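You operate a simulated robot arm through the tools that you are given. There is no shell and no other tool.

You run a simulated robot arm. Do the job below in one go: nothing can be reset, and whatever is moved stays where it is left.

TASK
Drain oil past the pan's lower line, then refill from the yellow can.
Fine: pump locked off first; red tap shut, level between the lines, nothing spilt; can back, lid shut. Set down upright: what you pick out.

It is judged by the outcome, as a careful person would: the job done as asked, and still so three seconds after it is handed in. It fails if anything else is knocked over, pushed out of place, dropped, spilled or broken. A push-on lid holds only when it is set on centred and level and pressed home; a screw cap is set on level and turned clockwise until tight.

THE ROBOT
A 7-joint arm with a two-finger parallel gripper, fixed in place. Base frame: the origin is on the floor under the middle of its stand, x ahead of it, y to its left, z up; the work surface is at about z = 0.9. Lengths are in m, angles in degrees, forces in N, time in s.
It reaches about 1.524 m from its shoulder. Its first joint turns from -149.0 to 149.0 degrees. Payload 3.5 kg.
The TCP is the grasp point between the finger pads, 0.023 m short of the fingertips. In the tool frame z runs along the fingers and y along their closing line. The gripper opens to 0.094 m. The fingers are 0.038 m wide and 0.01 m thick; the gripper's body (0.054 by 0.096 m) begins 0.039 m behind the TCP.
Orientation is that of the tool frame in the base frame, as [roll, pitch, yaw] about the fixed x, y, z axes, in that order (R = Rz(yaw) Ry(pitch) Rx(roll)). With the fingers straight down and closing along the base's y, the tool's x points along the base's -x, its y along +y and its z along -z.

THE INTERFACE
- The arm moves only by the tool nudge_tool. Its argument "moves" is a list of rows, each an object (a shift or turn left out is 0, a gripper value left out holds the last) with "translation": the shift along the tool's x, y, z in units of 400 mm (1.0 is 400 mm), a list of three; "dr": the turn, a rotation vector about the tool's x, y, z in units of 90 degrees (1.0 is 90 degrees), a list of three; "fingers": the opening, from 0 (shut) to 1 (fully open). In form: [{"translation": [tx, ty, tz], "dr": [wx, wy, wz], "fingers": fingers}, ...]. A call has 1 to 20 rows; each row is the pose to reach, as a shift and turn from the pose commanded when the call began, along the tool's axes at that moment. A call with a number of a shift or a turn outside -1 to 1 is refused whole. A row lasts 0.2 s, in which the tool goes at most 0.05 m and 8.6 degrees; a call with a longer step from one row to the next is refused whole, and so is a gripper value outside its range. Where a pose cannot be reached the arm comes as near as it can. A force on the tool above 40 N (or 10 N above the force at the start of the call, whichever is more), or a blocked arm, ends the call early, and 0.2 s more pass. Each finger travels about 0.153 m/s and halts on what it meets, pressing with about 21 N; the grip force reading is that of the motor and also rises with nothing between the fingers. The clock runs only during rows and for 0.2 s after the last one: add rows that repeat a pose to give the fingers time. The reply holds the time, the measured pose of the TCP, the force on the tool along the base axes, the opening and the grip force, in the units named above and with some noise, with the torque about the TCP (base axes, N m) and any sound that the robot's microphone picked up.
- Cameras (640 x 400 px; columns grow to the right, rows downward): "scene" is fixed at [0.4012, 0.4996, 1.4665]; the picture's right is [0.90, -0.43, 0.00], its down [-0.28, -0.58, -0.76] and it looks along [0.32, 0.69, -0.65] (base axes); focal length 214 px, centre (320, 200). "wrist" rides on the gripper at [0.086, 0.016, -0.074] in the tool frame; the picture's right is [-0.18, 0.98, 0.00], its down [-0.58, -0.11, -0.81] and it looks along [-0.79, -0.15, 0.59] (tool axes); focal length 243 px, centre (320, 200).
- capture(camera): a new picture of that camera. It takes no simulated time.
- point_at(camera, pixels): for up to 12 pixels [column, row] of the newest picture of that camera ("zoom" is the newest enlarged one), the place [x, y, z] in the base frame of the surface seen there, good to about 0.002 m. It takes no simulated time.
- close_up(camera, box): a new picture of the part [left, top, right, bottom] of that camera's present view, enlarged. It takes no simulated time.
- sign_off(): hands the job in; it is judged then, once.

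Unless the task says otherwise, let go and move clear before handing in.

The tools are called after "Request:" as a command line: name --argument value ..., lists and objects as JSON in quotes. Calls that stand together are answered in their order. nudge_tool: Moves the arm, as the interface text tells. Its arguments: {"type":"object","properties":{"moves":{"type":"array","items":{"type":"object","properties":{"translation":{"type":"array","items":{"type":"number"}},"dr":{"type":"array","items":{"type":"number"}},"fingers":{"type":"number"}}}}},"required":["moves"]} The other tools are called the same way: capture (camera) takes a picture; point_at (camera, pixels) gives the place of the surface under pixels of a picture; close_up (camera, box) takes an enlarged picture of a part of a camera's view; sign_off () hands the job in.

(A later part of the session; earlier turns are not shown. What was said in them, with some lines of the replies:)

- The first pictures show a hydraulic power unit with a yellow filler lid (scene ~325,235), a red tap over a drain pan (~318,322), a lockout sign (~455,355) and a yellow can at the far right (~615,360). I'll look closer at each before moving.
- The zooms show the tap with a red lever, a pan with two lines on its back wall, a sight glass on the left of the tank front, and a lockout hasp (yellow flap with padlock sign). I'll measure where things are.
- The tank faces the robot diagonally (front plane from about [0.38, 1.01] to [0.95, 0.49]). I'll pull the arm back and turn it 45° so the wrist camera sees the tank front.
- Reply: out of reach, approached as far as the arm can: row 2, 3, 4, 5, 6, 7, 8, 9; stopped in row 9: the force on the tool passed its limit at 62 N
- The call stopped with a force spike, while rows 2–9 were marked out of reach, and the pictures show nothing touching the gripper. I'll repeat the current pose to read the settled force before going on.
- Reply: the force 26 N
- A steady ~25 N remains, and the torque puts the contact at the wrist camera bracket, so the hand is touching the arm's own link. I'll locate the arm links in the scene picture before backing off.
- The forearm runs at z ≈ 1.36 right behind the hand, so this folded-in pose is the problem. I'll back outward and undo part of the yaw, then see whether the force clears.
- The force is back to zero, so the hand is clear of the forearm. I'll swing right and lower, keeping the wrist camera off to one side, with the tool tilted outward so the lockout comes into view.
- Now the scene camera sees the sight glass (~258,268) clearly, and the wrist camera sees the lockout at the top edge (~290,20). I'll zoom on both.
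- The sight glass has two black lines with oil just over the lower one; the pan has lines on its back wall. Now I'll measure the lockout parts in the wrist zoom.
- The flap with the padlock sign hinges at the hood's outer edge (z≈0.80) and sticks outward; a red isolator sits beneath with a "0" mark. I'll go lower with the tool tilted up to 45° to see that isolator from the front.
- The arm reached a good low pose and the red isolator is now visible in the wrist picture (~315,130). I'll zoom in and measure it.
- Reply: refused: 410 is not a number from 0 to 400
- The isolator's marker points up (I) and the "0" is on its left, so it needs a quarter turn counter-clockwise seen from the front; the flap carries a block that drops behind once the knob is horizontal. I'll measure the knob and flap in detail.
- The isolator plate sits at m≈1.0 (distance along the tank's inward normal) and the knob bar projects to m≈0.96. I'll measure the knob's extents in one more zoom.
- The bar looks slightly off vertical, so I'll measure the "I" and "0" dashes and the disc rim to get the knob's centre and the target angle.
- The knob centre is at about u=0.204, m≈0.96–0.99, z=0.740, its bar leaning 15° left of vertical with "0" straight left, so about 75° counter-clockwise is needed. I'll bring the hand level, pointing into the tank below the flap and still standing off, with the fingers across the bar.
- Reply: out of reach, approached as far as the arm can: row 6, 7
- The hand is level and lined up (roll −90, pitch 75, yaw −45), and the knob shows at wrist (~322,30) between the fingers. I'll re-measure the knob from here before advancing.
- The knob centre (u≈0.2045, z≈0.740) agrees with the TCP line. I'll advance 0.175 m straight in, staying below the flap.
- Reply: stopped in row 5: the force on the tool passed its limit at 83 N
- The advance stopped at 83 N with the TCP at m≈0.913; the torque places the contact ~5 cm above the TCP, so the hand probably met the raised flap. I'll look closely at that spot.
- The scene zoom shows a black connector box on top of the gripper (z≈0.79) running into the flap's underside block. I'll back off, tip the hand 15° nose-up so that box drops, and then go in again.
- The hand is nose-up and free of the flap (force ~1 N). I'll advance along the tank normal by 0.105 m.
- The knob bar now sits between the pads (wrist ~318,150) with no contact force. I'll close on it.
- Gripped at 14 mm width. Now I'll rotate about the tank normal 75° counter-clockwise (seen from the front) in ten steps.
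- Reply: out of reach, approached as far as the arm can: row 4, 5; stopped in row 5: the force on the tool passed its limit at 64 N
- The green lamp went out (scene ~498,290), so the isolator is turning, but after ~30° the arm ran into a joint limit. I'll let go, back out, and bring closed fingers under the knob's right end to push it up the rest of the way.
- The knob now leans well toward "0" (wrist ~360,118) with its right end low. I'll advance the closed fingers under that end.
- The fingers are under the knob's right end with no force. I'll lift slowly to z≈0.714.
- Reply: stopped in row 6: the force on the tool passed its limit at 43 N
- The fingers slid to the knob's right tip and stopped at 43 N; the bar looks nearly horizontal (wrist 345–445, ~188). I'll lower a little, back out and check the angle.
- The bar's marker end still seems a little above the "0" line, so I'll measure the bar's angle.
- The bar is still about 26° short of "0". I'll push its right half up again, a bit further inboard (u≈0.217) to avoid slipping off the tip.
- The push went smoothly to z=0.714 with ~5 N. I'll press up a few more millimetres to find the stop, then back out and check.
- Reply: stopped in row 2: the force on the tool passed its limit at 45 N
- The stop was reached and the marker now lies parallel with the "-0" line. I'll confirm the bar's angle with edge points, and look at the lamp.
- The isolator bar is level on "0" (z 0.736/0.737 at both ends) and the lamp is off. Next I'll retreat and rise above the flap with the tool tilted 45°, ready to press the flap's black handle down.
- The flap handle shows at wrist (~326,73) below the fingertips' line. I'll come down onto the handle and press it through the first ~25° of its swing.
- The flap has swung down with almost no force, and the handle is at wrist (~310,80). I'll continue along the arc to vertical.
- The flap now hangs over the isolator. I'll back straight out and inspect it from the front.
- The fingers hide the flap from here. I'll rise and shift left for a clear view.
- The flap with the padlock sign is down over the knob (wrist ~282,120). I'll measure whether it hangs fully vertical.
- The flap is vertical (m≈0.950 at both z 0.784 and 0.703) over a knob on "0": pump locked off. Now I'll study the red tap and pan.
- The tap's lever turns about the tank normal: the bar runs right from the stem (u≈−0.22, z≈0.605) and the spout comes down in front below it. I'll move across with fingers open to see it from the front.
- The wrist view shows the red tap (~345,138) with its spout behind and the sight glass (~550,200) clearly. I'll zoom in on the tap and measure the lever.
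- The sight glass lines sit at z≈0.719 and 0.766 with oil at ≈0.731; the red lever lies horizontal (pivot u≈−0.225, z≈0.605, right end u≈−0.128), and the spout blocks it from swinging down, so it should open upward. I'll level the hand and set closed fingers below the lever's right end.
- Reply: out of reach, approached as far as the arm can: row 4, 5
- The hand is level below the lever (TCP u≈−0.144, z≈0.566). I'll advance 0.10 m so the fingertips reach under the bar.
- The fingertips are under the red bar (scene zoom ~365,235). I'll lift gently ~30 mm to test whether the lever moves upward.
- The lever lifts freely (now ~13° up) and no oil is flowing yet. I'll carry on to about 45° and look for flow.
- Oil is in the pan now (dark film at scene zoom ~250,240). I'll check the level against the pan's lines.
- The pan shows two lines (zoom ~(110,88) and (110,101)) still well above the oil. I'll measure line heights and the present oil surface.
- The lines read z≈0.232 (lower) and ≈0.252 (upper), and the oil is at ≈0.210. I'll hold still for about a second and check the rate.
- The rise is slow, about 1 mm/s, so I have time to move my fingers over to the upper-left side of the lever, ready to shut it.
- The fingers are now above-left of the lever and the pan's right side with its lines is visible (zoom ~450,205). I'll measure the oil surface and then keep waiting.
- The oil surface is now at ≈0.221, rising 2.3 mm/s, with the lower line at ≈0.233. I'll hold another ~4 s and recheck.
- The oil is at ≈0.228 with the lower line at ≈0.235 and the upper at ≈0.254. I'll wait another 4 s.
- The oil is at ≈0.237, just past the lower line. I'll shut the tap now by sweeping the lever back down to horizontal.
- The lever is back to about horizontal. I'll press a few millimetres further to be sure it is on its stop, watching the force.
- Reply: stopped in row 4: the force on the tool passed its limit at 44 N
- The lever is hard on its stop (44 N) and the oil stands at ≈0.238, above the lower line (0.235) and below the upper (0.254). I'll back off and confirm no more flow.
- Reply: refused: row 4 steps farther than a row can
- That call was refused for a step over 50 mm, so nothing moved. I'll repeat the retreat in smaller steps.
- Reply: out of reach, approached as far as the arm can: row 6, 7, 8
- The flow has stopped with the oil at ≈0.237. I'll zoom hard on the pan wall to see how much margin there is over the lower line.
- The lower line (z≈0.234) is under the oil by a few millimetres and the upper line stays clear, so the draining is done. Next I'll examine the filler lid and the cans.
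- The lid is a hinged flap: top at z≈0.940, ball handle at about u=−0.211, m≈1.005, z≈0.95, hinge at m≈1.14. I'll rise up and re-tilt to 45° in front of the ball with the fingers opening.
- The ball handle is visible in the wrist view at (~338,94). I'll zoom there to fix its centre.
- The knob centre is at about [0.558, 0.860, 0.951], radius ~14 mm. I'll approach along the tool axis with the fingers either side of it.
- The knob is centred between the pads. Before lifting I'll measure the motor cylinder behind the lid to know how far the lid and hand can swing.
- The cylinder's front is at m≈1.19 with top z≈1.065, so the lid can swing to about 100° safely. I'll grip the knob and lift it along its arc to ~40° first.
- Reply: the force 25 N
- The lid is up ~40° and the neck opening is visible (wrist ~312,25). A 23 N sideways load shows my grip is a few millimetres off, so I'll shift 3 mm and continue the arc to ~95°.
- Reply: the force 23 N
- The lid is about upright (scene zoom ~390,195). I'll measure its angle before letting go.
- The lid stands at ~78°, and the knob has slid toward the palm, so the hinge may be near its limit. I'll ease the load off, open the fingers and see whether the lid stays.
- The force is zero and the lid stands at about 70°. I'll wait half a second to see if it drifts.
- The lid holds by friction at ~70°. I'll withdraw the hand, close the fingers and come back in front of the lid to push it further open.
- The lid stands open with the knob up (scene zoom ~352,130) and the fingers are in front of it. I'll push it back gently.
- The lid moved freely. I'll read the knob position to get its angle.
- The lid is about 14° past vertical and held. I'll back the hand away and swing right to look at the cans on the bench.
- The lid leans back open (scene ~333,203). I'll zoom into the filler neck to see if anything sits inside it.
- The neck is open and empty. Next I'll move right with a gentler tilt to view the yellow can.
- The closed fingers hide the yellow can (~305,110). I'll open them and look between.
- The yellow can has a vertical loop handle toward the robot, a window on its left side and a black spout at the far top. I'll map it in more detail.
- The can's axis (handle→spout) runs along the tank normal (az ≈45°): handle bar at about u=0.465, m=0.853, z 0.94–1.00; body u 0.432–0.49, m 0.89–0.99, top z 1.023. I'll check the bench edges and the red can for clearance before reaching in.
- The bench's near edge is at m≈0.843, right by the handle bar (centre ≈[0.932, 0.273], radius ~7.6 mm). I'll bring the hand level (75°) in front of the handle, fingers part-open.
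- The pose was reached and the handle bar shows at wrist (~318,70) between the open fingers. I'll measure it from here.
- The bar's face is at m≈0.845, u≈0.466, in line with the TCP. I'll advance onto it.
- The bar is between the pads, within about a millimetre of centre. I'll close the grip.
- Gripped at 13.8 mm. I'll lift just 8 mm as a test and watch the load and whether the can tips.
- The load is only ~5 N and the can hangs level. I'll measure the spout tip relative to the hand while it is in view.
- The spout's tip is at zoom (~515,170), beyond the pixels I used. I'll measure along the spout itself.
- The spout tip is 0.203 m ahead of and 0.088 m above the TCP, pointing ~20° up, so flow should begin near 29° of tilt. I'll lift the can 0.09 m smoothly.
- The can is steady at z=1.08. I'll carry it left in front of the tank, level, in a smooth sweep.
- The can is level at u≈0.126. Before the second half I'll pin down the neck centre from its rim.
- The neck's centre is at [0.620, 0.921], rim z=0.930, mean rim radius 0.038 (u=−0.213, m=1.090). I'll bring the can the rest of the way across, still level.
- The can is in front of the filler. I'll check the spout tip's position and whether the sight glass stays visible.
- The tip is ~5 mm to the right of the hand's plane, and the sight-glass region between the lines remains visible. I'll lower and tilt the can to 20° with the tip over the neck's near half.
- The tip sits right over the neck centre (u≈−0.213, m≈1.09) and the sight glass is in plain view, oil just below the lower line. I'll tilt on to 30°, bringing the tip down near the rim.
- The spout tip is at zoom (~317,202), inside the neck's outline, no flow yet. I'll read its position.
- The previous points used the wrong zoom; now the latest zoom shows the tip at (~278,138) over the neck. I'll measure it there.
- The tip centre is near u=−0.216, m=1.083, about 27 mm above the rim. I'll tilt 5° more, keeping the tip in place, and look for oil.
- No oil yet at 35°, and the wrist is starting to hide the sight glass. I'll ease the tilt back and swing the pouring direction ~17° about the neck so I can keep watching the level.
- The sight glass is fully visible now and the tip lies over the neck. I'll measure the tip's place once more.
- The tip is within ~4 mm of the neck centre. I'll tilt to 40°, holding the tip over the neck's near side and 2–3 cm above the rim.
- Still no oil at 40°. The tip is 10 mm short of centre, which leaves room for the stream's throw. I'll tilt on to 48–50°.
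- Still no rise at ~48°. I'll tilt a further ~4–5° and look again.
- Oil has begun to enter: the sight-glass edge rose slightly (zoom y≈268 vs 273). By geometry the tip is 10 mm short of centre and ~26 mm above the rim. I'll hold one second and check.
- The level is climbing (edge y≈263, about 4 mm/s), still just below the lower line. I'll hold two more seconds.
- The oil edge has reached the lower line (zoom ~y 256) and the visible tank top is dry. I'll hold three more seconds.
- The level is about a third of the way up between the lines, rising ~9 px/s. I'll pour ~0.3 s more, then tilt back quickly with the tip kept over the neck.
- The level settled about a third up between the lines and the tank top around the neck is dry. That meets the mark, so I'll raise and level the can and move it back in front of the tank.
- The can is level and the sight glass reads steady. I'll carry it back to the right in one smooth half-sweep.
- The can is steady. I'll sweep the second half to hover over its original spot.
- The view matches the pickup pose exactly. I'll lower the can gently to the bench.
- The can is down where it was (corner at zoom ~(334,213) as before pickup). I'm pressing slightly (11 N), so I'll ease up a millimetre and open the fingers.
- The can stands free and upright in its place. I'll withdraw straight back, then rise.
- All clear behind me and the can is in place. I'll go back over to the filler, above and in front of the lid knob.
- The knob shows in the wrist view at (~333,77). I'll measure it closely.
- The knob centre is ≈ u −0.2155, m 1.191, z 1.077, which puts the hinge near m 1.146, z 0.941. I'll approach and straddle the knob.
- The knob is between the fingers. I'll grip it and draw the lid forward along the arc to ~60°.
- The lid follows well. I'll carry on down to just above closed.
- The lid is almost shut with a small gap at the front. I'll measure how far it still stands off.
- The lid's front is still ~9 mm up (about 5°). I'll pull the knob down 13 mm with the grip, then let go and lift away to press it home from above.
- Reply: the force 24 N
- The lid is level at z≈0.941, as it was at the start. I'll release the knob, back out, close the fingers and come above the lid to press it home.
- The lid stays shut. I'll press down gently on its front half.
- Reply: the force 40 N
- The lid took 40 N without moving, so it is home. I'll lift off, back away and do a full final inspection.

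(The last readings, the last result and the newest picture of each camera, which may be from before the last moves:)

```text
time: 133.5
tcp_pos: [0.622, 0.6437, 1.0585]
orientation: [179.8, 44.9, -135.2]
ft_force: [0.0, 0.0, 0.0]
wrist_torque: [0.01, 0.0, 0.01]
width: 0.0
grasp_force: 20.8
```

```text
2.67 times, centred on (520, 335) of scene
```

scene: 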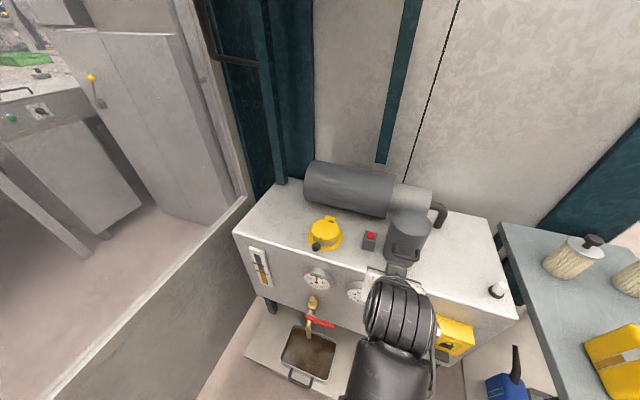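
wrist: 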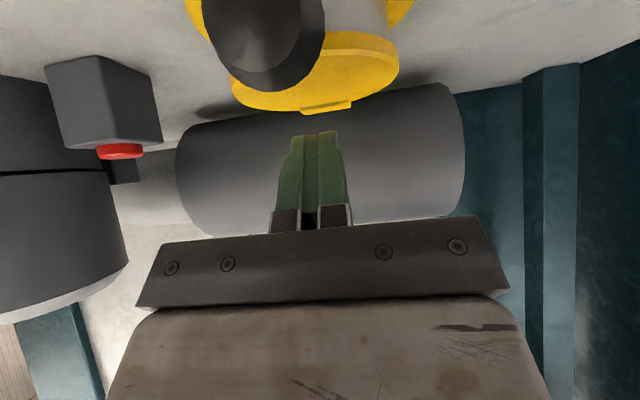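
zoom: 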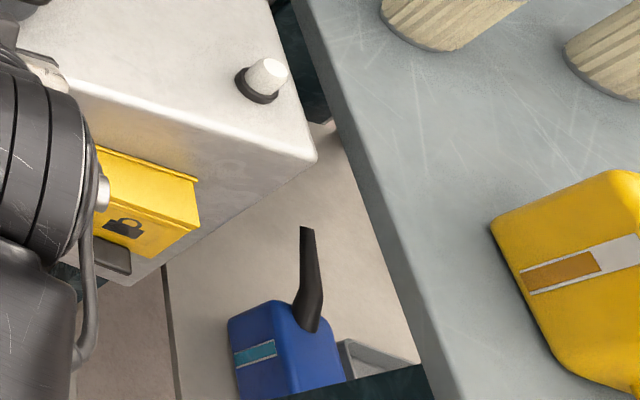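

Everything looks right. As a last check I'll look again at the pan wall to be sure the lower line is under the oil, and read the sight-glass heights.

Request:
close_up --camera "scene" --box '[315, 328, 345, 348]'

Request:
point_at --camera "zoom" --pixels '[[385, 251], [385, 262], [385, 272], [380, 282], [350, 257], [300, 236], [300, 300], [400, 320], [250, 270], [200, 300], [300, 215], [300, 225]]'

Request:
close_up --camera "scene" --box '[282, 318, 312, 338]'

```text
16.00 times, centred on (330, 338) of scene
```

zoom: 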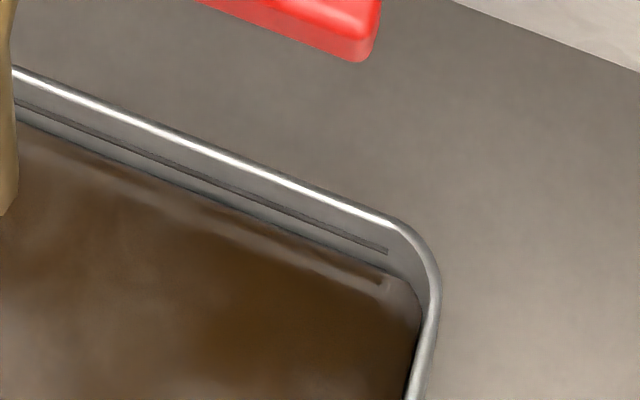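

```text
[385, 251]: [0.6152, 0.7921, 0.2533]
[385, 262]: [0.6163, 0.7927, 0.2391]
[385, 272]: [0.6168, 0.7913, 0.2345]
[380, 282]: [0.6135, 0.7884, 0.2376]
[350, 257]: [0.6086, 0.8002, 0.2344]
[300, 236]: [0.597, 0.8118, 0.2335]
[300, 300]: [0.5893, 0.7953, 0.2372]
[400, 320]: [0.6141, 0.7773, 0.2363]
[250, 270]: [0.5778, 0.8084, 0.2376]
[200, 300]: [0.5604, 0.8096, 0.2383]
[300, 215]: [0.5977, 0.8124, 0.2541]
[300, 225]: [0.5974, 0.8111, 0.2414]
```

```text
16.00 times, centred on (297, 328) of scene
```

zoom: 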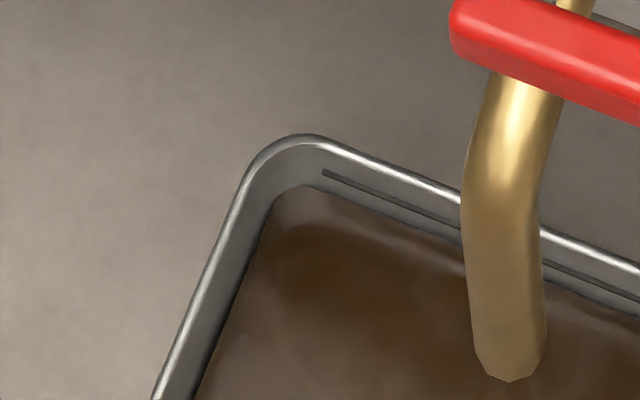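

All checks pass:
- **Pan:** the lower line is under the oil (surface about 0.237, only the upper line still shows).
- **Tap and tank:** the red tap is shut, and the sight glass reads about a third of the way up between its lines.
- **Filler and pump:** the lid is down, the isolator is on 0 under its flap, and the lamp is out.
- **Can:** the yellow can is upright in its place and I can see no spill.

The arm is clear, so I'm handing in.

Request:
sign_off

```text
The job is handed in.
```

The job is done and handed in; I haven't seen the judge's result.

- **Pump:** I turned the isolator to 0 before draining, and the green lamp went out. The padlock flap is down over it.
- **Drain:** The oil in the pan is about 3 mm above its lower line and well below the upper one. The red tap is back hard on its stop, and I saw no further flow.
- **Refill:** I poured from the yellow can until the sight glass read about a third of the way up between its lines, and it held there. The tank top around the filler stayed dry.
- **Can and lid:** The yellow can is upright in its original spot. The filler lid is shut, and I pressed it down with about 40 N to make sure.

There was some unplanned contact along the way. The wrist camera pressed against the arm itself early on (62 N), and the gripper bumped the raised padlock flap (83 N). Nothing moved out of place or looked damaged in the pictures afterwards.
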